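You operate a simulated robot arm through the tools that you are given. There is no shell and no other tool. Be economical: measure what you need, move in short steps, check, and stop when the job is done.

You are at the controls of a simulated two-armed robot. One attempt, no reset.

## Task
Take the lid off the glass jar and lay it down on the desk top. Then open the cupboard door, fetch the small brown carton that says "plugs" from the top of the kitting table and set it on the cupboard under the control panel, then shut the door. Then put the drip cup on the top of the lift table away on the top of the service stand. Then stack the grease cartridge labelled "EP 2" from the top of the lift table on top of the grease cartridge marked "EP 3". Then close the gear guard. Then put the green pad on the top of the cleaning bench away on the side shelf of the roller stand. Then pull the washer drawer open. The order counts. Set down upright: drip cup. The gear guard goes clockwise seen from above, to its stop.

It is judged by the outcome, as a careful person would: the job done as asked, and still so three seconds after it is handed in. It fails if anything else is knocked over, pushed out of place, dropped, spilled or broken. A push-on lid holds only when it is set on centred and level and pressed home; a screw cap is set on level and turned clockwise until tight.

## Robot
Two 6-joint arms with two-finger parallel grippers on one trunk, on a base that drives. Base frame: it is fixed to the floor where the robot stands at the start and does not move with it; the origin is under the middle of the robot, x ahead of it, y to its left, z up; the surface under the hand at the start is at about z = 760. Units: mm, degrees, N and s.
The left shoulder is at the start at [60, 187, 1072], the right one opposite. With the tool pointing down near the work surface each hand reaches from about 240 to 620 mm from the robot's upright axis, wherever it stands, measured 20 degrees to its own side. Places, roughly: cupboard door [7600, -7900, 400]; cupboard under the control panel [7900, -7900, 100]; drip cup (6x6x6 cm) [9100, -10100, 800]; gear guard [2200, -7100, 800]; glass jar (8x8x12 cm) [500, 100, 800]; grease cartridge [9250, -10250, 750]; green pad (10x7x4 cm) [700, -10100, 800]; side shelf of the roller stand (24x15 cm) [5320, -6680, 1240]; small brown carton [8000, -10250, 750]; top of the service stand [1000, -8200, 700]; washer drawer [7300, -10100, 700]. Payload 1.57 kg a hand.
The tool frame of a hand sits at the grasp point between the pads (the TCP): z along the fingers, y along the line on which they close. The tips reach 30 mm beyond it. The gripper opens to 110 mm. The fingers are 24 mm wide and 12 mm thick; the gripper's body (48 by 112 mm) begins 78 mm behind the TCP.
Orientation is that of the tool frame in the base frame, as a unit quaternion [w, x, y, z]. With the fingers straight down and closing along the base's y, the tool's x points along the base's -x, its y along +y and its z along -z.

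## Interface
- The arms move only by the tool drive_tool. It takes "left_series", "right_series" or both (then of equal length, played together; a hand with none holds still); each is a list of rows, each a list of 3 entries, a list of its own where there are three numbers: the turn, a rotation vector about the tool's x, y, z in units of 4 degrees (1.0 is 4 degrees), then the shift along the tool's x, y, z in units of 40 mm (1.0 is 40 mm), then the gripper command, from -1 (fully open) to 1 (shut), values between in proportion. In form: [[[rx, ry, rz], [dx, dy, dz], grip], ...]. A call has 1 to 8 rows; each row shifts and turns the commanded pose from where the row before left it, along the tool's axes as they then stand. A call with a number of a shift or a turn outside -1 to 1 is refused whole. A row lasts 0.2 s, in which the tool goes at most 50 mm and 8.6 degrees; a call with a longer step from one row to the next is refused whole, and so is a gripper value outside its range. Where a pose cannot be reached the arm comes as near as it can. A force on the tool above 40 N (or 10 N above the force at the start of the call, whichever is more), or a blocked arm, ends the call early, and 0.2 s more pass. The fingers move at their own pace (about 153 mm/s each) and stop on an object; they squeeze with about 40 N. The grip force told is the motor's: it shows also when the fingers shut on nothing. Time passes only in rows, and 0.2 s behind the last, so rows that do not move let the fingers close. The reply holds the time, the measured pose of the TCP, the force on the tool along the base axes, the opening and the grip force, in the units named above and with some noise, with the torque about the TCP (base axes, N m) and any sound that the robot's microphone picked up.
- Cameras (640 x 400 px; columns grow to the right, rows downward): "scene" is now at [6.2, 11.2, 1603]; the picture's right is [0.17, -0.99, 0.00], its down [-0.83, -0.14, -0.53] and it looks along [0.53, 0.09, -0.85] (base axes); focal length 250 px, centre (320, 200). "left" rides on the left gripper at [70, -16, -141] in its tool frame; the picture's right is [0.23, 0.97, 0.00], its down [-0.86, 0.20, -0.48] and it looks along [-0.47, 0.11, 0.88] (tool axes); focal length 222 px, centre (320, 200). "right" rides on the right gripper at [70, 16, -141] in its tool frame; the picture's right is [-0.23, 0.97, 0.00], its down [-0.86, -0.20, -0.48] and it looks along [-0.47, -0.11, 0.88] (tool axes); focal length 222 px, centre (320, 200). There is no depth. A picture from a camera that has moved, and an enlarged one, comes with that camera's place and axes in the base frame and with its lens.
- grab_frame(camera): a new picture of that camera. It takes no simulated time.
- move_column(by): slides the trunk up (or, below 0, down) by that many mm; the arms and the scene camera ride with it, the base frame stays. It gives what a move gives, with no picture.
- steer(legs): drives the robot by 1 to 6 legs, each [ahead, left, turn to the left] in mm, mm and degrees, along the robot's own axes; the way and the turn of a leg run together, so that a leg with both is an arc; at most 1500 mm and 180 degrees a leg. The arms and the cameras ride along, it lands a little off, and it stops where it bumps. It gives what a move gives.
- aim_head(pan, tilt): turns the head with the scene camera to pan (to the left, within 86 degrees either way) and tilt (down, from -29 to 69), counted from straight ahead of the robot. It gives what a move gives.
- zoom(camera, box): a new picture of the part [left, top, right, bottom] of that camera's present view, enlarged. It takes no simulated time.
- hand_in(): hands the job in; it is judged then, once.

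Work in short steps. Places have to be worked out from the pictures, the camera data and where the tool is seen: move nearer, look again, correct. Check each grasp and each placing, and mend what went wrong. You have 196 turns and 176 pictures in all, those below and enlarged ones among them. Open the grippers and draw the arms clear of the work before you hand the job in, unless the task says otherwise; then end with one line.

The tools are called after "Emit:" as a command line: name --argument value ..., lists and objects as JSON in quotes. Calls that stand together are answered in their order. drive_tool: Moves the arms, as the interface text tells. Its arguments: {"type":"object","properties":{"left_series":{"type":"array","items":{"type":"array"}},"right_series":{"type":"array","items":{"type":"array"}}},"required":[]} The other tools are called the same way: move_column (by) slides the trunk up or down; steer (legs) drives the base; aim_head (pan, tilt) turns the head that bears the scene camera; grab_frame (camera) takes a picture; zoom (camera, box) takes an enlarged picture of a part of a camera's view; hand_in () hands the job in.

At the start:

```text
time: 0.0
left_tool_pos: [351.9, 276.6, 1032.4]
left_tcp_rot: [0.0, -0.001, 1.0, 0.0]
left_contact_force: [-0.4, 0.8, 0.6]
left_torque: [-0.03, 0.04, -0.01]
left_gripper_width: 109.8
left_finger_force: 0.1
right_tool_pos: [344.8, -5.7, 1112.1]
right_tcp_rot: [0.0, 0.0, 1.0, 0.0]
right_contact_force: [0.3, 0.2, 0.2]
right_torque: [-0.01, -0.02, 0.02]
right_gripper_width: 110.0
right_finger_force: 0.0
trunk travel left (down, up): [-700.0, 290.0]
robot x, y, heading: [1.9, 0.6, 0.1]
head pan, tilt: [9.6, 57.7]
```

scene: 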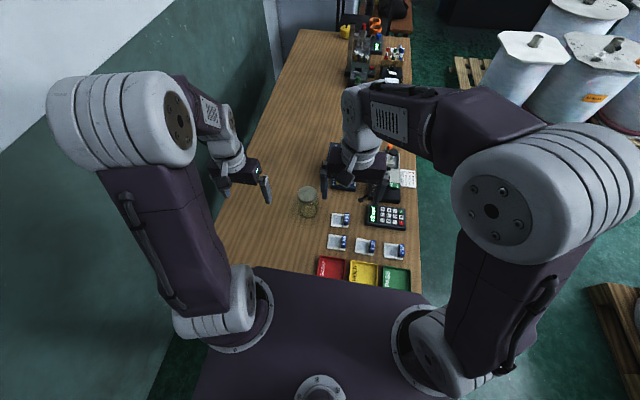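
right: 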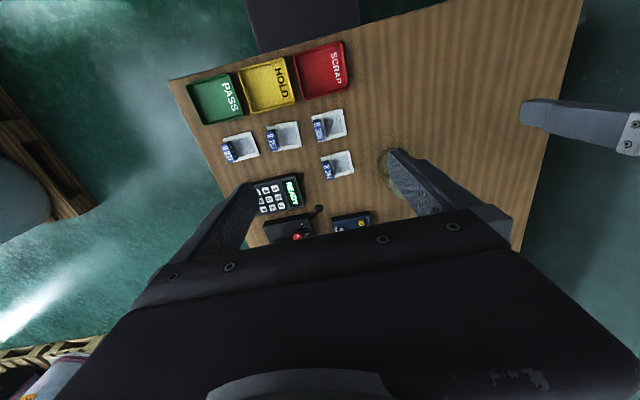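
left: 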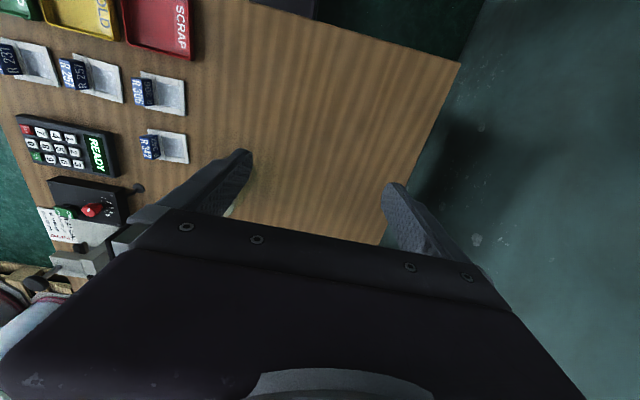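

I'll look closer at the jar in the scene view to locate it and its lid.

Emit:
zoom --camera "scene" --box '[268, 160, 348, 230]'

Emit:
zoom --camera "left" --box '[140, 100, 300, 220]'

```text
5.71 times, centred on (308, 195) of scene
camera zoom: at [6.2, 11.2, 1603.0], right [0.17, -0.99, 0.0], down [-0.83, -0.14, -0.53], along [0.53, 0.09, -0.85], focal length 1431 px, centre (389, 229)
```

zoom: 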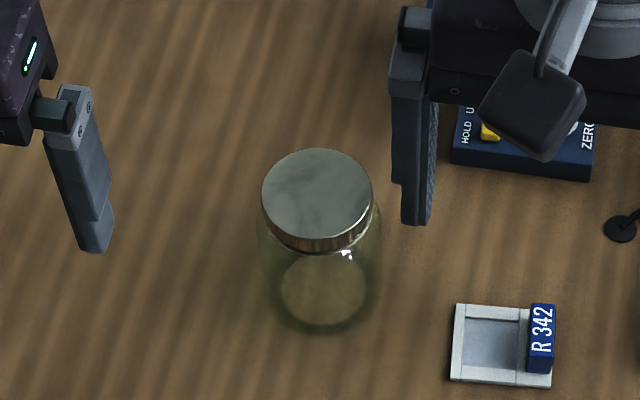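

```text
3.33 times, centred on (220, 160) of left
camera zoom: at [281.7, 260.8, 1173.8], right [-0.23, 0.97, 0.0], down [0.86, 0.2, 0.48], along [0.47, 0.11, -0.88], focal length 740 px, centre (653, 333)
```

zoom: 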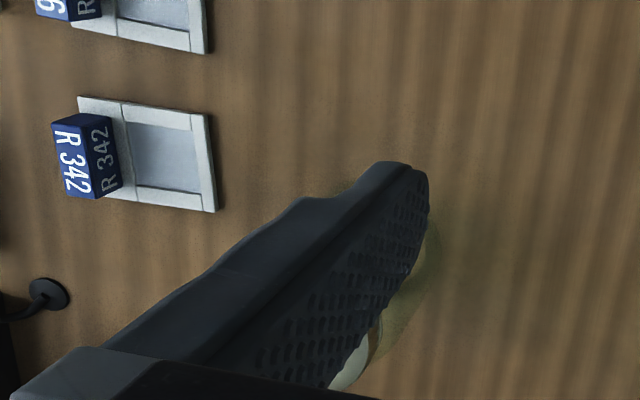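

The lid centre is about (474,135), its top at z≈880, and the diameter is about 66 mm. I bring the left hand above it and move the right hand aside.

Emit:
drive_tool --left_series '[[[0, 0, 0], [-0.61, -0.71, 0], -1], [[0, 0, 0], [-0.61, -0.71, 0], -1], [[0, 0, 0], [-0.61, -0.71, 0], -1], [[0, 0, 0], [-0.61, -0.71, 0], -1], [[0, 0, 0], [-0.61, -0.71, 0], -1], [[0, 0, 0], [0, 0, 0.8], -1], [[0, 0, 0], [0, 0, 0.8], -1]]' --right_series '[[[0, 0, 0], [0.3, -0.8, 0], -1], [[0, 0, 0], [0.3, -0.8, 0], -1], [[0, 0, 0], [0, -0.8, 0], -1], [[0, 0, 0], [0, -0.8, 0], -1], [[0, 0, 0], [0, -0.8, 0], -1], [[0, 0, 0], [0, 0, 0], -1], [[0, 0, 0], [0, 0, 0], -1]]'

Emit:
grab_frame --camera "left"

Emit:
grab_frame --camera "scene"

```text
time: 1.6
left_tool_pos: [473.4, 132.5, 969.1]
left_tcp_rot: [-0.001, 0.0, 1.0, 0.0]
left_contact_force: [0.4, 0.5, -0.2]
left_torque: [0.02, -0.01, 0.02]
left_gripper_width: 110.0
left_finger_force: 0.0
right_tool_pos: [320.1, -164.7, 1113.5]
right_tcp_rot: [0.0, 0.0, 1.0, 0.0]
right_contact_force: [0.6, -0.6, 0.0]
right_torque: [-0.01, -0.02, -0.02]
right_gripper_width: 110.1
right_finger_force: 0.0
trunk travel left (down, up): [-700.0, 290.0]
robot x, y, heading: [3.2, -0.3, 0.0]
head pan, tilt: [9.6, 57.7]
```

```text
170 pictures are left
camera left: at [403.0, 118.4, 1109.6], right [-0.23, 0.97, 0.0], down [0.86, 0.2, 0.48], along [0.47, 0.11, -0.88], focal length 222 px, centre (320, 200)
```

left: 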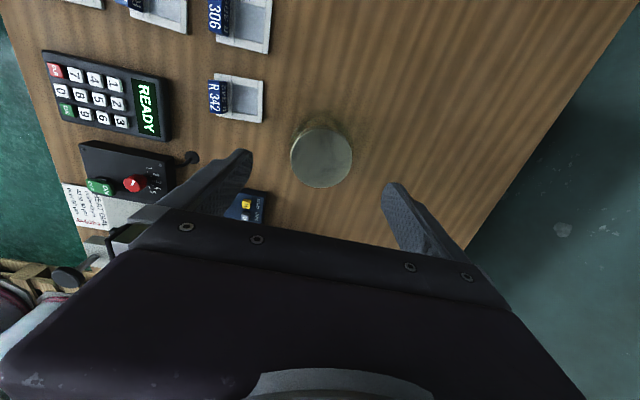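

```text
169 pictures are left
camera scene: at [7.1, 10.8, 1603.0], right [0.17, -0.99, 0.0], down [-0.83, -0.14, -0.53], along [0.53, 0.09, -0.85], focal length 250 px, centre (320, 200)
```

scene: 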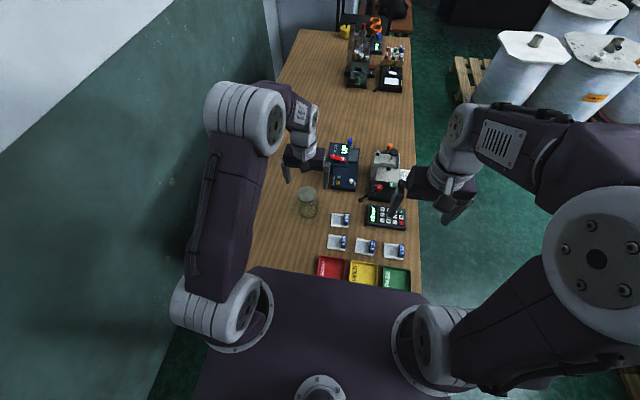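

The left view puts the lid at (475.5,136.5). I correct, descend to TCP z≈890, and close slowly.

Emit:
drive_tool --left_series '[[[0, 0, 0], [-0.05, 0.1, 0.6], -1], [[0, 0, 0], [0, 0, 0.7], -1], [[0, 0, 0], [0, 0, 0.65], -1], [[0, 0, 0], [0, 0, 0], 0.2], [[0, 0, 0], [0, 0, 0], 0.6], [[0, 0, 0], [0, 0, 0], 1], [[0, 0, 0], [0, 0, 0], 1]]'

Emit:
grab_frame --camera "left"

Emit:
zoom --camera "scene" --box '[268, 140, 348, 230]'

```text
time: 3.2
left_tool_pos: [476.0, 138.0, 890.9]
left_tcp_rot: [0.0, 0.0, 1.0, 0.0]
left_contact_force: [0.2, -0.6, 0.0]
left_torque: [-0.04, -0.04, -0.01]
left_gripper_width: 66.6
left_finger_force: 40.1
right_tool_pos: [319.5, -165.4, 1112.4]
right_tcp_rot: [0.0, 0.001, 1.0, 0.0]
right_contact_force: [-0.1, -0.9, 0.2]
right_torque: [0.0, 0.01, 0.03]
right_gripper_width: 109.9
right_finger_force: 0.1
trunk travel left (down, up): [-700.0, 290.0]
robot x, y, heading: [2.3, 0.3, -0.2]
head pan, tilt: [9.6, 57.7]
```

```text
168 pictures are left
camera left: at [405.9, 122.9, 1032.4], right [-0.23, 0.97, 0.0], down [0.86, 0.2, 0.48], along [0.47, 0.11, -0.88], focal length 222 px, centre (320, 200)
```

left: 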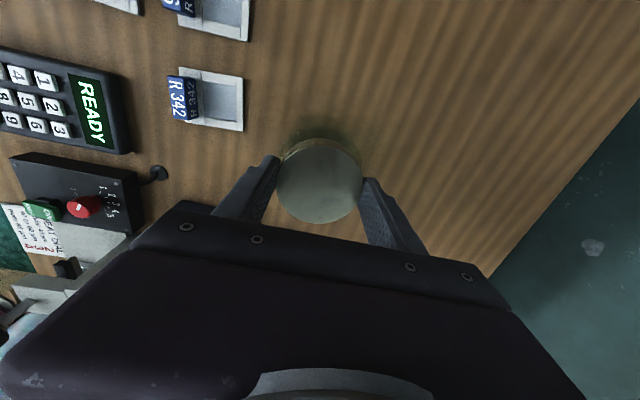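

```text
4.44 times, centred on (308, 185) of scene
camera zoom: at [6.4, 11.0, 1603.0], right [0.17, -0.99, 0.0], down [-0.83, -0.14, -0.53], along [0.53, 0.09, -0.85], focal length 1113 px, centre (373, 267)
```

zoom: 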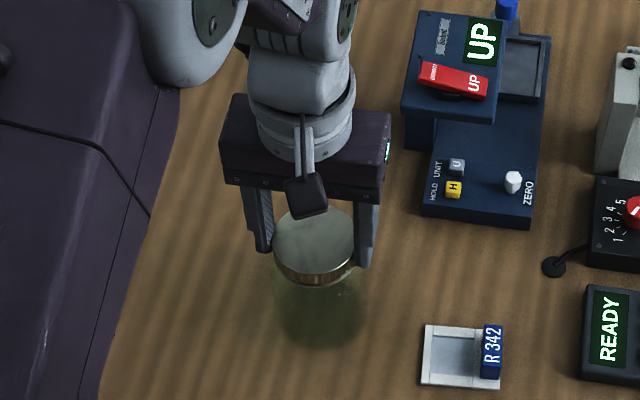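

The lid is gripped at 66.6 mm. I lift a few mm and look at the force.

Emit:
drive_tool --left_series '[[[0, 0, 0], [0, 0, -0.1], 1], [[0, 0, 0], [0, 0, -0.15], 1]]'

Emit:
zoom --camera "scene" --box '[268, 140, 348, 230]'

```text
time: 3.8
left_tool_pos: [475.4, 138.8, 900.0]
left_tcp_rot: [-0.001, 0.0, 1.0, 0.0]
left_contact_force: [0.5, -0.8, -2.6]
left_torque: [0.0, 0.0, -0.02]
left_gripper_width: 66.5
left_finger_force: 40.1
right_tool_pos: [320.7, -165.4, 1112.6]
right_tcp_rot: [-0.001, 0.0, 1.0, 0.001]
right_contact_force: [-0.8, 0.4, -0.6]
right_torque: [0.01, -0.04, -0.01]
right_gripper_width: 110.0
right_finger_force: 0.0
trunk travel left (down, up): [-700.0, 290.0]
robot x, y, heading: [-3.2, 2.4, 0.1]
head pan, tilt: [9.6, 57.7]
```

```text
4.44 times, centred on (308, 185) of scene
camera zoom: at [6.3, 11.1, 1603.0], right [0.17, -0.99, 0.0], down [-0.83, -0.14, -0.53], along [0.53, 0.09, -0.85], focal length 1113 px, centre (373, 267)
```

zoom: 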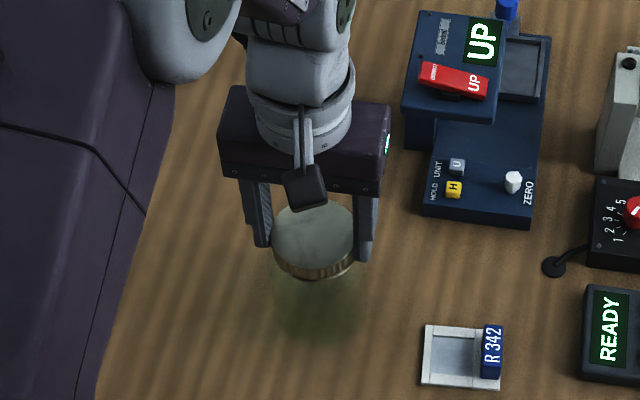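

The load is -2.6 N, so the jar may be coming up with the lid. I look closer.

Emit:
zoom --camera "scene" --box '[293, 175, 333, 220]'

Emit:
zoom --camera "left" --box '[260, 100, 380, 230]'

```text
8.89 times, centred on (313, 198) of scene
camera zoom: at [6.3, 11.1, 1603.0], right [0.17, -0.99, 0.0], down [-0.83, -0.14, -0.53], along [0.53, 0.09, -0.85], focal length 2226 px, centre (382, 222)
```

zoom: 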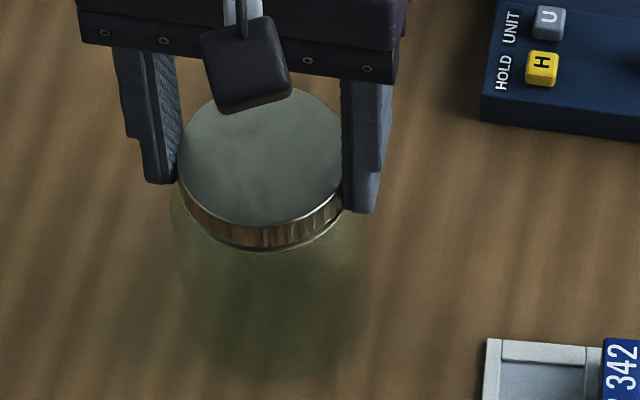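

```text
3.08 times, centred on (320, 165) of left
camera zoom: at [405.0, 123.1, 1041.7], right [-0.23, 0.97, 0.0], down [0.86, 0.2, 0.48], along [0.47, 0.11, -0.88], focal length 684 px, centre (320, 308)
```

zoom: 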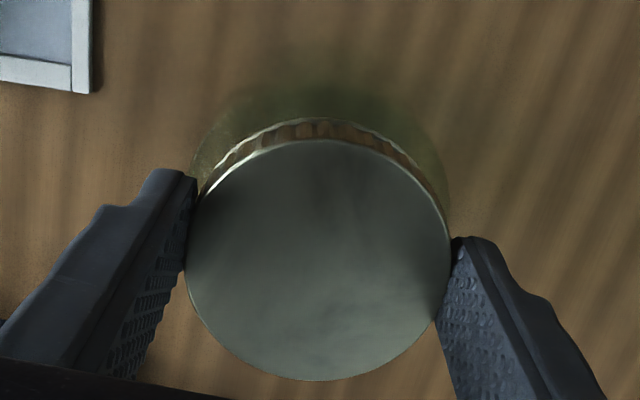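

The scalloped lid carries the jar up with it, so I'll need to hold the jar body with the right hand. First I set the jar back down and release it, raise the left hand, and start turning the right hand to a sideways approach (tool toward +y, tilted).

Emit:
drive_tool --left_series '[[[0, 0, 0], [0, 0, 0.12], 1], [[0, 0, 0], [0, 0, 0.12], 1], [[0, 0, 0], [0, 0, 0], 1], [[0, 0, 0], [0, 0, 0], 0], [[0, 0, 0], [0, 0, 0], -1], [[0, 0, 0], [0, 0, 0], -1], [[0, 0, 0], [0, 0, -0.8], -1], [[0, 0, 0], [0, 0, -0.8], -1]]' --right_series '[[[-0.631, 0.631, 0.992], [0, 0, 0], -1], [[-0.631, 0.631, 0.992], [0, 0, 0], -1], [[-0.631, 0.631, 0.992], [0, 0, 0], -1], [[-0.631, 0.631, 0.992], [0, 0, 0], -1], [[-0.631, 0.631, 0.992], [0, 0, 0], -1], [[-0.631, 0.631, 0.992], [0, 0, 0], -1], [[-0.631, 0.631, 0.992], [0, 0, 0], -1], [[-0.631, 0.631, 0.992], [0, 0, 0], -1]]'

Emit:
drive_tool --left_series '[[[0, 0, 1], [0, 0, 0], -1], [[0, 0, 1], [0, 0, 0], -1], [[0, 0, 1], [0, 0, 0], -1], [[0, 0, 1], [0, 0, 0], -1], [[0, 0, 1], [0, 0, 0], -1], [[0, 0, 1], [0, 0, 0], -1], [[0, 0, 1], [0, 0, 0], -1], [[0, 0, 1], [0, 0, 0], -1]]' --right_series '[[[-0.631, 0.631, 0.992], [0, 0, 0], -1], [[-0.631, 0.631, 0.992], [0, 0, 0], -1], [[-0.631, 0.631, 0.992], [0, 0, 0], -1], [[-0.631, 0.631, 0.992], [0, 0, 0], -1], [[-0.631, 0.631, 0.992], [0, 0, 0], -1], [[-0.631, 0.631, 0.992], [0, 0, 0], -1], [[-0.631, 0.631, 0.992], [0, 0, 0], -1], [[-0.631, 0.631, 0.992], [0, 0, 0], -1]]'

Emit:
drive_tool --left_series '[[[0, 0, 1], [0, 0, 0], -1], [[0, 0, 1], [0, 0, 0], -1], [[0, 0, 1], [0, 0, 0], -1], [[0, 0, 1], [0, 0, 0], -1], [[0, 0, 1], [0, 0, 0], -1], [[0, 0, 1], [0, 0, 0], -1], [[0, 0, 1], [0, 0, 0], -1], [[0, 0, 1], [0, 0, 0], -1]]' --right_series '[[[-0.631, 0.631, 0.992], [0, 0, 0], -1], [[-0.631, 0.631, 0.992], [0, 0, 0], -1], [[-0.631, 0.631, 0.992], [0, 0, 0], -1], [[-0.631, 0.631, 0.992], [0, 0, 0], -1], [[0, 0, 0], [0, 0, 0], -1], [[0, 0, 0], [0, 0, 0], -1], [[0, 0, 0], [0, 0, 0], -1], [[0, 0, 0], [0, 0, 0], -1]]'

Emit:
grab_frame --camera "scene"

```text
time: 5.6
left_tool_pos: [476.1, 137.5, 955.4]
left_tcp_rot: [-0.001, 0.0, 1.0, 0.001]
left_contact_force: [-0.1, -0.3, -0.2]
left_torque: [-0.02, 0.0, -0.07]
left_gripper_width: 109.9
left_finger_force: 0.0
right_tool_pos: [319.5, -163.7, 1112.3]
right_tcp_rot: [-0.172, 0.271, 0.931, 0.172]
right_contact_force: [-0.4, -0.5, 0.0]
right_torque: [0.0, -0.02, -0.01]
right_gripper_width: 110.0
right_finger_force: 0.1
trunk travel left (down, up): [-700.0, 290.0]
robot x, y, heading: [2.0, -0.5, -0.2]
head pan, tilt: [9.6, 57.7]
```

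```text
time: 7.4
left_tool_pos: [476.9, 137.9, 954.8]
left_tcp_rot: [0.0, 0.276, 0.961, 0.0]
left_contact_force: [-0.5, 0.8, 0.4]
left_torque: [0.01, -0.02, 0.0]
left_gripper_width: 110.0
left_finger_force: 0.1
right_tool_pos: [320.1, -164.7, 1112.1]
right_tcp_rot: [-0.32, 0.505, 0.735, 0.32]
right_contact_force: [0.7, 0.1, -0.7]
right_torque: [0.01, -0.02, 0.04]
right_gripper_width: 109.9
right_finger_force: 0.0
trunk travel left (down, up): [-700.0, 290.0]
robot x, y, heading: [1.9, 1.4, -0.2]
head pan, tilt: [9.6, 57.7]
```

```text
time: 9.2
left_tool_pos: [475.7, 137.7, 954.6]
left_tcp_rot: [0.0, 0.53, 0.848, 0.0]
left_contact_force: [-0.1, 0.6, 0.2]
left_torque: [-0.01, 0.0, 0.01]
left_gripper_width: 110.2
left_finger_force: 0.0
right_tool_pos: [320.2, -165.9, 1111.8]
right_tcp_rot: [-0.379, 0.597, 0.597, 0.379]
right_contact_force: [-0.5, -0.1, -0.3]
right_torque: [0.0, 0.01, -0.02]
right_gripper_width: 110.0
right_finger_force: 0.0
trunk travel left (down, up): [-700.0, 290.0]
robot x, y, heading: [1.4, 0.5, -0.2]
head pan, tilt: [9.6, 57.7]
```

```text
163 pictures are left
camera scene: at [6.3, 11.1, 1603.0], right [0.17, -0.99, 0.0], down [-0.83, -0.14, -0.53], along [0.53, 0.09, -0.85], focal length 250 px, centre (320, 200)
```

scene: 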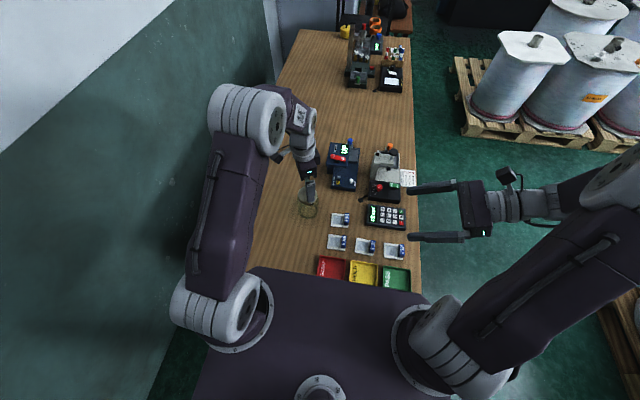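

Now I bring the right hand to a standoff beside the jar and finish the left yaw.

Emit:
drive_tool --left_series '[[[0, 0, 0.8125], [0, 0, 0], -1], [[0, 0, 0.8125], [0, 0, 0], -1], [[0, 0, 0.8125], [0, 0, 0], -1], [[0, 0, 0.8125], [0, 0, 0], -1], [[0, 0, 0.8125], [0, 0, 0], -1], [[0, 0, 0.8125], [0, 0, 0], -1], [[0, 0, 0.8125], [0, 0, 0], -1], [[0, 0, 0.8125], [0, 0, 0], -1]]' --right_series '[[[0, 0, 0], [-0.629, 0.4875, 0.797], -1], [[0, 0, 0], [-0.629, 0.4875, 0.797], -1], [[0, 0, 0], [-0.629, 0.4875, 0.797], -1], [[0, 0, 0], [-0.629, 0.4875, 0.797], -1], [[0, 0, 0], [-0.629, 0.4875, 0.797], -1], [[0, 0, 0], [-0.629, 0.4875, 0.797], -1], [[0, 0, 0], [-0.629, 0.4875, 0.797], -1], [[0, 0, 0], [-0.629, 0.4875, 0.797], -1]]'

Emit:
grab_frame --camera "right"

Emit:
zoom --camera "scene" --box '[260, 130, 420, 250]'

```text
time: 11.0
left_tool_pos: [477.0, 138.6, 953.5]
left_tcp_rot: [-0.001, 0.708, 0.706, -0.001]
left_contact_force: [0.1, 0.0, 0.5]
left_torque: [-0.05, 0.02, 0.0]
left_gripper_width: 110.2
left_finger_force: 0.0
right_tool_pos: [476.1, -18.1, 818.1]
right_tcp_rot: [-0.379, 0.597, 0.596, 0.379]
right_contact_force: [0.9, -0.4, -0.1]
right_torque: [-0.03, 0.0, 0.04]
right_gripper_width: 110.0
right_finger_force: 0.0
trunk travel left (down, up): [-700.0, 290.0]
robot x, y, heading: [-1.7, -2.8, -0.1]
head pan, tilt: [9.6, 57.7]
```

```text
162 pictures are left
camera right: at [490.6, -115.7, 941.8], right [0.97, -0.1, -0.21], down [-0.2, -0.8, -0.57], along [-0.11, 0.6, -0.8], focal length 222 px, centre (320, 200)
```

right: 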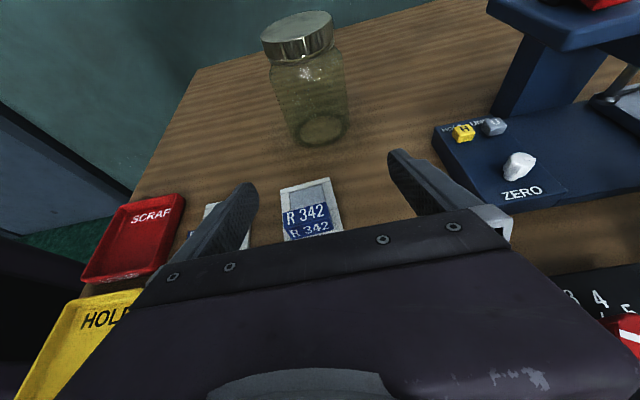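

```text
3.33 times, centred on (340, 190) of scene
camera zoom: at [7.3, 11.4, 1603.0], right [0.17, -0.99, 0.0], down [-0.83, -0.14, -0.53], along [0.53, 0.09, -0.85], focal length 835 px, centre (253, 233)
```

zoom: 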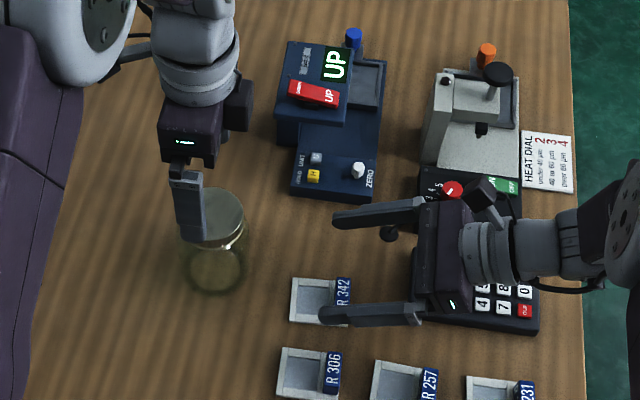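

The jar is where I thought and the right fingers are aligned with it (x 476). I slide in along +y and close.

Emit:
drive_tool --right_series '[[[0, 0, 0], [0.413, 0, 0.8275], -1], [[0, 0, 0], [0.413, 0, 0.8275], -1], [[0, 0, 0], [0.413, 0, 0.8275], -1], [[0, 0, 0], [0.413, 0, 0.8275], -1], [[0, 0, 0], [0, 0, 0], -1]]'

Emit:
grab_frame --camera "right"

```text
time: 12.2
left_tool_pos: [476.8, 137.2, 954.4]
left_tcp_rot: [0.0, 0.707, 0.707, 0.0]
left_contact_force: [-0.5, 1.0, -0.2]
left_torque: [0.01, 0.01, 0.01]
left_gripper_width: 109.8
left_finger_force: 0.0
right_tool_pos: [474.9, 128.7, 826.9]
right_tcp_rot: [-0.38, 0.597, 0.596, 0.379]
right_contact_force: [-0.1, -0.7, 0.8]
right_torque: [-0.01, 0.0, 0.01]
right_gripper_width: 110.0
right_finger_force: 0.1
trunk travel left (down, up): [-700.0, 290.0]
robot x, y, heading: [3.0, -0.3, -0.3]
head pan, tilt: [9.6, 57.7]
```

```text
160 pictures are left
camera right: at [490.9, 30.6, 949.0], right [0.97, -0.1, -0.21], down [-0.2, -0.8, -0.57], along [-0.11, 0.6, -0.79], focal length 222 px, centre (320, 200)
```

right: 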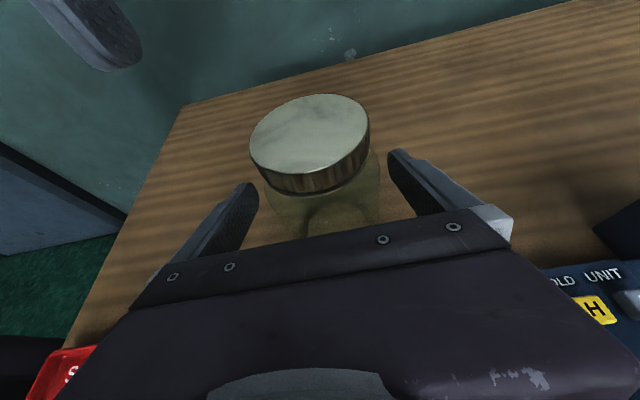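

I close the right hand on the jar body.

Emit:
drive_tool --right_series '[[[0, 0, 0], [0, 0, 0], -0.2], [[0, 0, 0], [0, 0, 0], 0.2], [[0, 0, 0], [0, 0, 0], 1], [[0, 0, 0], [0, 0, 0], 1]]'

Emit:
drive_tool --left_series '[[[0, 0, 0], [0, 0, 0.8], -1], [[0, 0, 0], [0, 0, 0.75], -1], [[0, 0, 0], [0, 0, 0], -1]]'

Emit:
grab_frame --camera "right"

Emit:
grab_frame --camera "left"

```text
time: 13.2
left_tool_pos: [476.1, 137.3, 954.2]
left_tcp_rot: [-0.001, 0.707, 0.707, -0.001]
left_contact_force: [0.0, -0.1, 0.0]
left_torque: [0.0, 0.01, 0.01]
left_gripper_width: 110.0
left_finger_force: 0.1
right_tool_pos: [473.7, 128.1, 827.6]
right_tcp_rot: [-0.378, 0.598, 0.597, 0.38]
right_contact_force: [2.5, 1.2, 4.1]
right_torque: [0.12, 0.03, -0.04]
right_gripper_width: 78.9
right_finger_force: 40.1
trunk travel left (down, up): [-700.0, 290.0]
robot x, y, heading: [-2.2, -0.9, -0.0]
head pan, tilt: [9.6, 57.7]
```

```text
time: 14.0
left_tool_pos: [475.7, 135.0, 894.1]
left_tcp_rot: [0.0, 0.707, 0.707, -0.001]
left_contact_force: [0.2, 0.0, -1.0]
left_torque: [-0.03, -0.04, -0.03]
left_gripper_width: 109.9
left_finger_force: 0.1
right_tool_pos: [474.3, 128.9, 826.8]
right_tcp_rot: [-0.379, 0.596, 0.597, 0.379]
right_contact_force: [0.9, 0.6, 5.6]
right_torque: [0.09, 0.17, -0.03]
right_gripper_width: 78.9
right_finger_force: 39.7
trunk travel left (down, up): [-700.0, 290.0]
robot x, y, heading: [-1.7, 0.0, -0.1]
head pan, tilt: [9.6, 57.7]
```

```text
159 pictures are left
camera right: at [490.5, 30.7, 949.4], right [0.97, -0.1, -0.21], down [-0.2, -0.8, -0.57], along [-0.11, 0.6, -0.8], focal length 222 px, centre (320, 200)
```

right: 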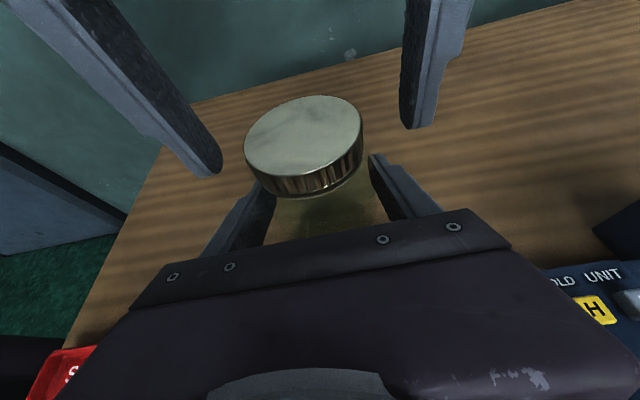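

```text
158 pictures are left
camera left: at [459.5, 206.7, 1035.3], right [0.97, 0.23, 0.0], down [0.2, -0.86, 0.48], along [0.11, -0.47, -0.88], focal length 222 px, centre (320, 200)
```

left: 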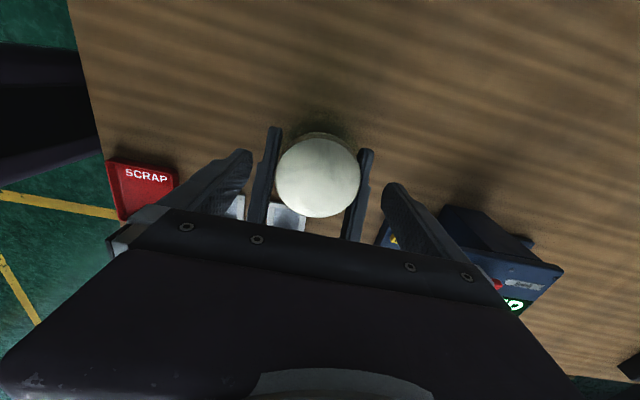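

The jar is held (78.9 mm). I grip the lid with the left hand and try a gentle pull.

Emit:
drive_tool --left_series '[[[0, 0, 0], [0.1, -0.05, 0.1], -1], [[0, 0, 0], [0, 0, 0], 0], [[0, 0, 0], [0, 0, 0], 0.5], [[0, 0, 0], [0, 0, 0], 1], [[0, 0, 0], [0, 0, 0], 1], [[0, 0, 0], [0, 0, -0.1], 1], [[0, 0, 0], [0, 0, 0], 1]]'

```text
time: 15.6
left_tool_pos: [475.4, 141.9, 891.9]
left_tcp_rot: [0.0, 0.707, 0.707, 0.0]
left_contact_force: [11.0, 0.6, -21.6]
left_torque: [0.1, -0.23, 0.06]
left_gripper_width: 65.9
left_finger_force: 39.7
right_tool_pos: [474.0, 129.9, 827.2]
right_tcp_rot: [-0.38, 0.596, 0.597, 0.38]
right_contact_force: [-11.3, -0.5, 19.6]
right_torque: [0.16, -0.55, 0.1]
right_gripper_width: 78.9
right_finger_force: 39.9
trunk travel left (down, up): [-700.0, 290.0]
robot x, y, heading: [1.5, 1.3, 0.1]
head pan, tilt: [9.6, 57.7]
```

A 22 N pull does not free it, so it's probably threaded. I relax the pull and turn counterclockwise.

Emit:
drive_tool --left_series '[[[0, 0, 0], [0, 0.0, 0.09], 1], [[0, 0, -1], [0, 0, 0], 1], [[0, 0, -1], [0, 0, 0], 1], [[0, 0, -1], [0, 0, 0], 1], [[0, 0, -1], [0, 0, 0], 1], [[0, 0, -1], [0, 0, 0], 1], [[0, 0, -1], [0, 0, 0], 1]]'

Emit:
grab_frame --camera "left"

```text
time: 17.2
left_tool_pos: [474.7, 141.0, 889.4]
left_tcp_rot: [-0.001, 0.544, 0.839, -0.001]
left_contact_force: [-15.1, -16.1, 27.8]
left_torque: [-0.88, 0.56, -0.14]
left_gripper_width: 66.0
left_finger_force: 40.2
right_tool_pos: [475.2, 127.3, 826.1]
right_tcp_rot: [-0.379, 0.598, 0.597, 0.379]
right_contact_force: [14.6, 13.6, -22.7]
right_torque: [-0.45, 0.56, -0.06]
right_gripper_width: 78.6
right_finger_force: 40.3
trunk travel left (down, up): [-700.0, 290.0]
robot x, y, heading: [0.2, -2.0, -0.1]
head pan, tilt: [9.6, 57.7]
```

```text
157 pictures are left
camera left: at [429.9, 199.4, 1030.6], right [0.8, 0.6, 0.0], down [0.53, -0.7, 0.48], along [0.29, -0.38, -0.88], focal length 222 px, centre (320, 200)
```

left: 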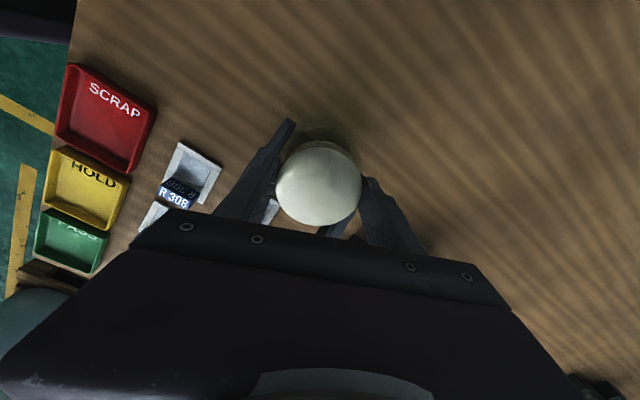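

The lid turned 24° and pushes up against my hand. I relieve upward and sideways while continuing to turn.

Emit:
drive_tool --left_series '[[[0, 0, 0], [-0.03, -0.07, -0.08], 1], [[0, 0, -1], [0, 0, 0], 1], [[0, 0, -1], [0, 0, 0], 1], [[0, 0, -1], [0, 0, 0], 1], [[0, 0, 0], [0, 0, 0], 1]]'

```text
time: 18.4
left_tool_pos: [472.3, 139.1, 891.9]
left_tcp_rot: [0.0, 0.454, 0.891, 0.001]
left_contact_force: [4.3, 17.4, -15.8]
left_torque: [0.86, -0.16, 0.03]
left_gripper_width: 66.0
left_finger_force: 39.9
right_tool_pos: [474.7, 129.3, 825.6]
right_tcp_rot: [-0.379, 0.597, 0.597, 0.379]
right_contact_force: [-4.8, -16.1, 12.9]
right_torque: [0.36, -0.09, 0.07]
right_gripper_width: 78.3
right_finger_force: 40.1
trunk travel left (down, up): [-700.0, 290.0]
robot x, y, heading: [1.6, 1.2, 0.1]
head pan, tilt: [9.6, 57.7]
```

I continue turning.

Emit:
drive_tool --left_series '[[[0, 0, -1], [0.02, 0, 0.01], 1], [[0, 0, -1], [0, 0, 0], 1], [[0, 0, -1], [0, 0, 0], 1], [[0, 0, -1], [0, 0, 0], 1], [[0, 0, -1], [0, 0, 0], 1], [[0, 0, -1], [0, 0, 0], 1], [[0, 0, -1], [0, 0, 0], 1]]'

Emit:
grab_frame --camera "right"

```text
time: 20.0
left_tool_pos: [471.4, 139.7, 891.8]
left_tcp_rot: [0.0, 0.225, 0.974, -0.001]
left_contact_force: [-5.1, -16.9, 1.0]
left_torque: [-1.04, 0.01, -0.18]
left_gripper_width: 65.8
left_finger_force: 39.8
right_tool_pos: [476.1, 128.6, 825.9]
right_tcp_rot: [-0.378, 0.598, 0.597, 0.379]
right_contact_force: [5.9, 16.8, -4.3]
right_torque: [-0.12, 0.36, 0.12]
right_gripper_width: 78.4
right_finger_force: 39.9
trunk travel left (down, up): [-700.0, 290.0]
robot x, y, heading: [-1.4, 2.4, 0.3]
head pan, tilt: [9.6, 57.7]
```

```text
156 pictures are left
camera right: at [491.2, 31.0, 948.8], right [0.97, -0.1, -0.21], down [-0.2, -0.8, -0.57], along [-0.11, 0.6, -0.8], focal length 222 px, centre (320, 200)
```

right: 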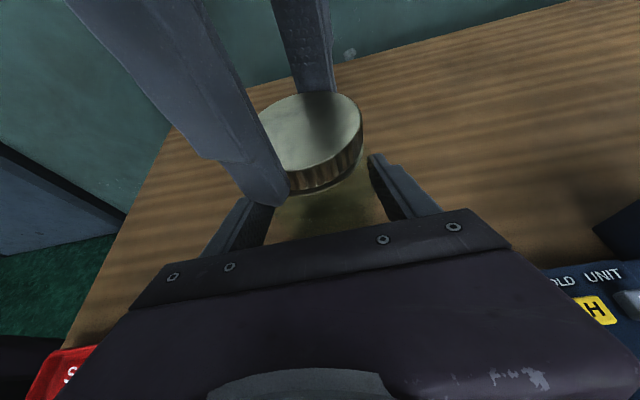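

It is rising on a thread. I continue turning with a slight lift.

Emit:
drive_tool --left_series '[[[0, 0, -1], [0, -0.02, -0.01], 1], [[0, 0, -1], [0, 0, -0.01], 1], [[0, 0, -1], [0, 0, -0.01], 1], [[0, 0, -1], [0, 0, -0.01], 1], [[0, 0, -1], [0, 0, -0.01], 1], [[0, 0, -1], [0, 0, -0.01], 1], [[0, 0, -1], [0, 0, -0.01], 1]]'

Emit:
drive_tool --left_series '[[[0, 0, -1], [0, 0, -0.01], 1], [[0, 0, -1], [0, 0, -0.01], 1], [[0, 0, -1], [0, 0, -0.01], 1], [[0, 0, -1], [0, 0, -0.01], 1], [[0, 0, -1], [0, 0, -0.01], 1], [[0, 0, -1], [0, 0, -0.01], 1]]'

Emit:
grab_frame --camera "right"

```text
time: 21.6
left_tool_pos: [470.5, 140.6, 893.5]
left_tcp_rot: [0.0, -0.018, 1.0, -0.001]
left_contact_force: [2.8, -8.8, -20.1]
left_torque: [-0.5, 0.04, -0.15]
left_gripper_width: 65.9
left_finger_force: 40.1
right_tool_pos: [473.9, 129.3, 826.4]
right_tcp_rot: [-0.379, 0.596, 0.597, 0.38]
right_contact_force: [-2.2, 8.3, 17.7]
right_torque: [0.18, -0.14, 0.1]
right_gripper_width: 77.3
right_finger_force: 39.8
trunk travel left (down, up): [-700.0, 290.0]
robot x, y, heading: [-1.9, 1.2, -0.1]
head pan, tilt: [9.6, 57.7]
```

```text
time: 23.0
left_tool_pos: [470.5, 138.5, 896.2]
left_tcp_rot: [0.0, -0.225, 0.974, 0.0]
left_contact_force: [2.9, -7.4, -23.8]
left_torque: [-0.33, -0.02, -0.07]
left_gripper_width: 65.8
left_finger_force: 39.7
right_tool_pos: [474.9, 130.2, 827.7]
right_tcp_rot: [-0.381, 0.596, 0.597, 0.38]
right_contact_force: [-4.5, 7.4, 21.5]
right_torque: [0.06, -0.14, 0.07]
right_gripper_width: 76.9
right_finger_force: 39.7
trunk travel left (down, up): [-700.0, 290.0]
robot x, y, heading: [-1.3, -1.4, 0.3]
head pan, tilt: [9.6, 57.7]
```

```text
155 pictures are left
camera right: at [491.1, 30.9, 949.5], right [0.97, -0.09, -0.21], down [-0.2, -0.8, -0.57], along [-0.11, 0.6, -0.79], focal length 222 px, centre (320, 200)
```

right: 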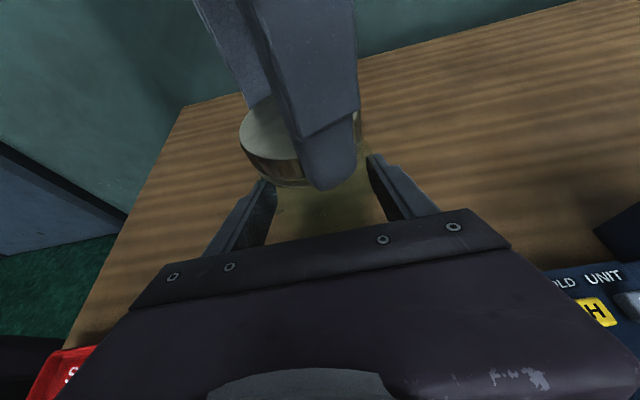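

I ease the pull and continue turning.

Emit:
drive_tool --left_series '[[[0, 0, -1], [0, 0, 0.03], 1], [[0, 0, -1], [0, 0, 0], 1], [[0, 0, -1], [0, 0, 0], 1], [[0, 0, -1], [0, 0, 0], 1], [[0, 0, -1], [0, 0, 0], 1], [[0, 0, -1], [0, 0, 0], 1], [[0, 0, -1], [0, 0, 0], 1], [[0, 0, -1], [0, 0, 0], 1]]'

Emit:
drive_tool --left_series '[[[0, 0, -1], [0, 0, 0], 1], [[0, 0, -1], [0, 0, 0], 1], [[0, 0, -1], [0, 0, 0], 1], [[0, 0, -1], [0, 0, 0], 1], [[0, 0, -1], [0, 0, 0], 1], [[0, 0, -1], [0, 0, 0], 1], [[0, 0, -1], [0, 0, 0], 1], [[0, 0, -1], [0, 0, 0], 1]]'

Emit:
grab_frame --camera "right"

Emit:
grab_frame --camera "left"

```text
time: 24.8
left_tool_pos: [472.6, 138.8, 895.8]
left_tcp_rot: [0.0, -0.485, 0.874, 0.0]
left_contact_force: [5.3, -24.2, -5.1]
left_torque: [-0.97, 0.0, -0.12]
left_gripper_width: 66.2
left_finger_force: 39.8
right_tool_pos: [474.1, 128.5, 826.3]
right_tcp_rot: [-0.379, 0.597, 0.597, 0.378]
right_contact_force: [-4.9, 22.6, 1.5]
right_torque: [-0.6, -0.33, 0.07]
right_gripper_width: 76.4
right_finger_force: 40.0
trunk travel left (down, up): [-700.0, 290.0]
robot x, y, heading: [-1.4, -5.1, -0.2]
head pan, tilt: [9.6, 57.7]
```

```text
time: 26.6
left_tool_pos: [473.4, 139.2, 896.8]
left_tcp_rot: [-0.002, 0.708, -0.707, 0.003]
left_contact_force: [21.4, -13.7, -3.9]
left_torque: [-0.68, -0.3, -0.13]
left_gripper_width: 65.9
left_finger_force: 40.3
right_tool_pos: [473.6, 129.0, 825.8]
right_tcp_rot: [-0.379, 0.597, 0.598, 0.377]
right_contact_force: [-22.9, 13.4, 0.5]
right_torque: [-0.3, -1.3, 0.31]
right_gripper_width: 76.7
right_finger_force: 40.1
trunk travel left (down, up): [-700.0, 290.0]
robot x, y, heading: [0.0, -0.3, -0.1]
head pan, tilt: [9.6, 57.7]
```

```text
154 pictures are left
camera right: at [490.5, 30.9, 948.4], right [0.97, -0.09, -0.21], down [-0.2, -0.8, -0.57], along [-0.11, 0.6, -0.8], focal length 222 px, centre (320, 200)
```

right: 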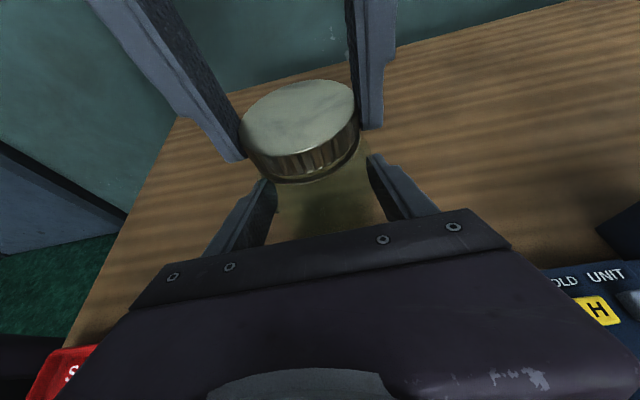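

```text
153 pictures are left
camera left: at [488.4, 71.1, 1037.6], right [-0.97, -0.23, -0.01], down [-0.2, 0.85, 0.48], along [-0.1, 0.47, -0.88], focal length 222 px, centre (320, 200)
```

left: 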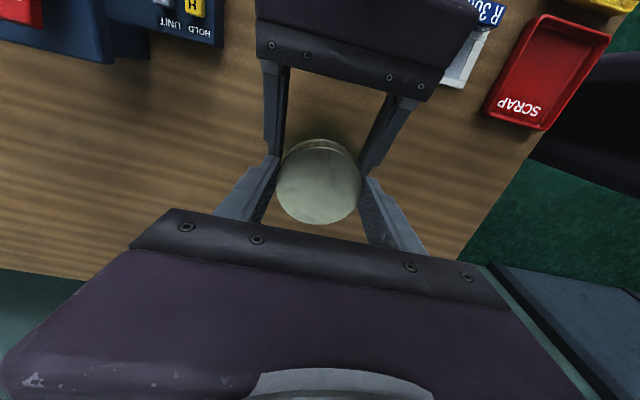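

180° turned. I try a gentle pull again, relieving the side force.

Emit:
drive_tool --left_series '[[[0, 0, 0], [0, -0.05, -0.05], 1], [[0, 0, 0], [0, 0, -0.05], 1], [[0, 0, 0], [0, 0, 0], 1]]'

```text
time: 27.4
left_tool_pos: [474.4, 141.0, 899.7]
left_tcp_rot: [0.001, -0.707, 0.707, -0.001]
left_contact_force: [21.9, -6.3, -23.1]
left_torque: [-0.07, -0.74, -0.05]
left_gripper_width: 65.8
left_finger_force: 39.9
right_tool_pos: [474.8, 129.5, 827.7]
right_tcp_rot: [-0.381, 0.595, 0.596, 0.381]
right_contact_force: [-21.9, 6.5, 20.8]
right_torque: [-0.17, -0.8, 0.32]
right_gripper_width: 76.8
right_finger_force: 40.4
trunk travel left (down, up): [-700.0, 290.0]
robot x, y, heading: [0.3, -0.5, 0.3]
head pan, tilt: [9.6, 57.7]
```

It's still threaded. I keep turning past this angle while the wrist allows.

Emit:
drive_tool --left_series '[[[0, 0, -1], [0, -0.02, 0.04], 1], [[0, 0, -1], [0, 0, 0], 1], [[0, 0, -1], [0, 0, 0], 1], [[0, 0, -1], [0, 0, 0], 1], [[0, 0, -1], [0, 0, 0], 1], [[0, 0, -1], [0, 0, 0], 1], [[0, 0, -1], [0, 0, 0], 1], [[0, 0, -1], [0, 0, 0], 1]]'

Emit:
drive_tool --left_series '[[[0, 0, -1], [0, 0, -0.01], 1], [[0, 0, -1], [0, 0, -0.01], 1], [[0, 0, -1], [0, 0, -0.01], 1], [[0, 0, -1], [0, 0, -0.01], 1], [[0, 0, -1], [0, 0, -0.01], 1], [[0, 0, -1], [0, 0, -0.01], 1], [[0, 0, -1], [0, 0, -0.01], 1]]'

Emit:
grab_frame --camera "right"

Emit:
grab_frame --camera "scene"

```text
time: 29.2
left_tool_pos: [474.2, 138.5, 897.9]
left_tcp_rot: [-0.001, 0.875, -0.483, 0.002]
left_contact_force: [21.1, 12.4, -15.1]
left_torque: [0.07, -0.47, -0.11]
left_gripper_width: 65.9
left_finger_force: 39.7
right_tool_pos: [475.0, 128.7, 826.1]
right_tcp_rot: [-0.379, 0.597, 0.596, 0.379]
right_contact_force: [-19.7, -11.7, 12.7]
right_torque: [0.92, -1.02, 0.34]
right_gripper_width: 76.7
right_finger_force: 40.1
trunk travel left (down, up): [-700.0, 290.0]
robot x, y, heading: [0.9, -2.5, -0.1]
head pan, tilt: [9.6, 57.7]
```

```text
time: 30.8
left_tool_pos: [473.8, 140.2, 900.7]
left_tcp_rot: [0.0, 0.966, -0.258, 0.003]
left_contact_force: [26.4, 19.0, -18.9]
left_torque: [0.48, -0.86, -0.13]
left_gripper_width: 66.1
left_finger_force: 39.9
right_tool_pos: [474.8, 129.2, 826.7]
right_tcp_rot: [-0.381, 0.595, 0.598, 0.378]
right_contact_force: [-26.3, -19.4, 16.8]
right_torque: [1.1, -1.13, 0.39]
right_gripper_width: 77.4
right_finger_force: 40.3
trunk travel left (down, up): [-700.0, 290.0]
robot x, y, heading: [1.6, 2.7, 0.3]
head pan, tilt: [9.6, 57.7]
```

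```text
152 pictures are left
camera right: at [490.8, 30.9, 949.2], right [0.97, -0.09, -0.21], down [-0.2, -0.8, -0.57], along [-0.11, 0.6, -0.79], focal length 222 px, centre (320, 200)
```

right: 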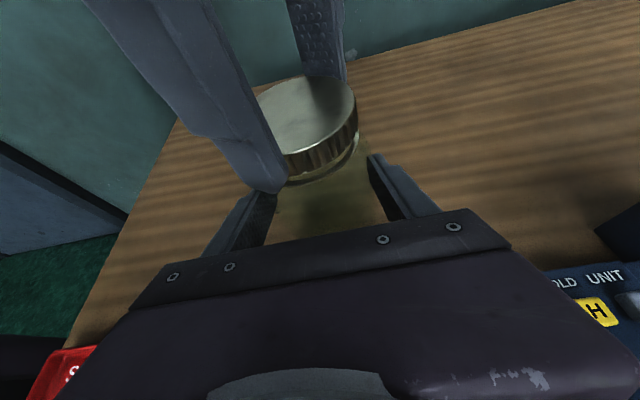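

```text
151 pictures are left
camera scene: at [6.7, 11.2, 1603.0], right [0.17, -0.99, 0.0], down [-0.83, -0.14, -0.53], along [0.53, 0.09, -0.85], focal length 250 px, centre (320, 200)
```

scene: 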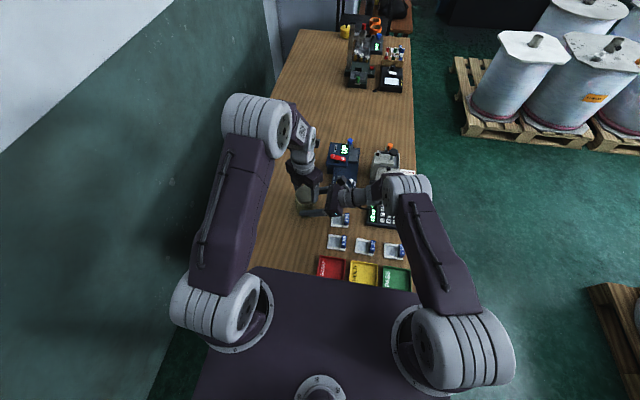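

The gap under the lid is growing and the wrist still allows more. I relieve the side force and keep turning.

Emit:
drive_tool --left_series '[[[0, 0, -1], [0.025, -0.057, 0.01], 1], [[0, 0, -1], [0, 0, 0], 1], [[0, 0, -1], [0, 0, 0], 1], [[0, 0, -1], [0, 0, -0.01], 1], [[0, 0, -1], [0, 0, -0.01], 1], [[0, 0, -1], [0, 0, -0.01], 1], [[0, 0, -1], [0, 0, -0.01], 1], [[0, 0, -1], [0, 0, -0.01], 1]]'

Emit:
drive_tool --left_series '[[[0, 0, -1], [0, 0, -0.01], 1], [[0, 0, -1], [0, 0, -0.01], 1], [[0, 0, -1], [0, 0, -0.01], 1], [[0, 0, -1], [0, 0, -0.01], 1], [[0, 0, -1], [0, 0, -0.01], 1], [[0, 0, -1], [0, 0, -0.01], 1], [[0, 0, -1], [0, 0, -0.01], 1], [[0, 0, -1], [0, 0, -0.01], 1]]'

Emit:
grab_frame --camera "right"

```text
time: 32.5
left_tool_pos: [474.5, 198.5, 903.7]
left_tcp_rot: [0.015, 1.0, -0.015, 0.016]
left_contact_force: [8.4, 13.6, 28.9]
left_torque: [0.65, -0.68, 0.15]
left_gripper_width: 65.9
left_finger_force: 39.9
left hand out of reach, approached as far as the arm can: row 5, 6, 7, 8
right_tool_pos: [474.3, 123.6, 827.4]
right_tcp_rot: [-0.377, 0.598, 0.596, 0.382]
right_contact_force: [-12.4, -29.3, 4.8]
right_torque: [0.28, 0.63, 2.09]
right_gripper_width: 8.0
right_finger_force: 18.5
trunk travel left (down, up): [-700.0, 290.0]
robot x, y, heading: [1.3, -1.6, -0.0]
head pan, tilt: [9.6, 57.7]
stopped in row 8 (left hand): the force on the tool passed its limit at 55 N (the readings are from after the stop); the commanded pose is now the measured one
```

```text
time: 33.3
left_tool_pos: [457.0, 230.7, 895.5]
left_tcp_rot: [0.032, 0.997, 0.068, 0.014]
left_contact_force: [-1.3, -5.9, 27.3]
left_torque: [-0.99, 0.04, -0.17]
left_gripper_width: 65.7
left_finger_force: 39.6
left hand out of reach, approached as far as the arm can: row 1, 2, 3
right_tool_pos: [475.3, 126.1, 828.8]
right_tcp_rot: [-0.379, 0.596, 0.596, 0.382]
right_contact_force: [-0.1, -0.3, 0.1]
right_torque: [0.03, 0.03, 0.0]
right_gripper_width: 0.0
right_finger_force: 21.4
trunk travel left (down, up): [-700.0, 290.0]
robot x, y, heading: [1.3, 0.2, -0.1]
head pan, tilt: [9.6, 57.7]
stopped in row 3 (left hand): the force on the tool passed its limit at 49 N (the readings are from after the stop); the commanded pose is now the measured one
```

```text
150 pictures are left
camera right: at [490.0, 28.7, 950.9], right [0.97, -0.1, -0.2], down [-0.2, -0.79, -0.57], along [-0.11, 0.6, -0.79], focal length 222 px, centre (320, 200)
```

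right: 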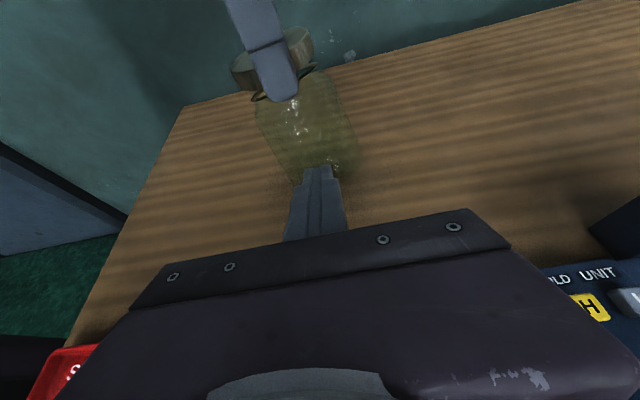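

The left wrist hit its limit and pulled the jar along. I stop and examine.

Emit:
zoom --camera "scene" --box '[240, 130, 400, 250]'

Emit:
grab_frame --camera "left"

Emit:
zoom --camera "right" --box '[200, 0, 400, 220]'

```text
3.33 times, centred on (320, 190) of scene
camera zoom: at [3.5, 9.1, 1602.8], right [0.17, -0.99, 0.0], down [-0.83, -0.14, -0.54], along [0.53, 0.09, -0.84], focal length 835 px, centre (320, 233)
```

zoom: 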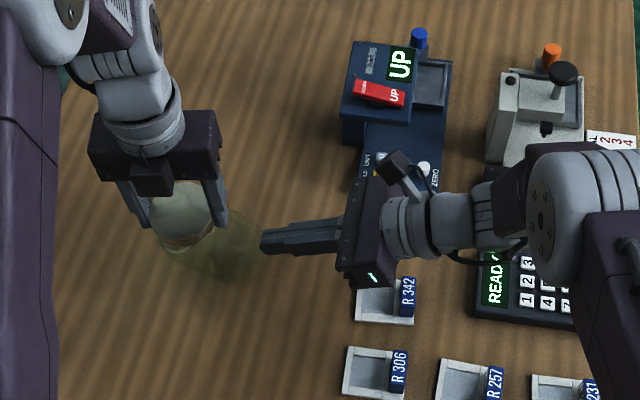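

```text
148 pictures are left
camera left: at [518.5, 267.7, 1037.1], right [0.36, -0.93, 0.07], down [-0.83, -0.29, 0.47], along [-0.42, -0.23, -0.88], focal length 222 px, centre (320, 200)
```

left: 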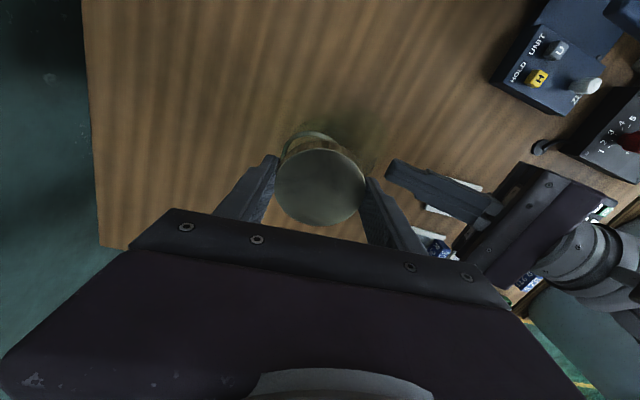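

```text
1.82 times, centred on (300, 110) of right
camera zoom: at [490.0, 28.7, 950.9], right [0.97, -0.1, -0.2], down [-0.2, -0.79, -0.57], along [-0.11, 0.6, -0.79], focal length 404 px, centre (356, 364)
```

zoom: 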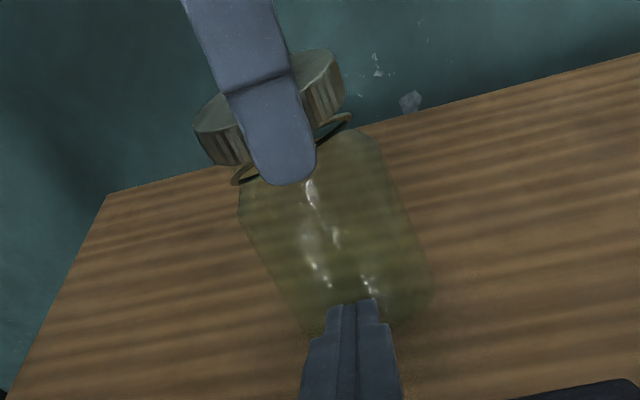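

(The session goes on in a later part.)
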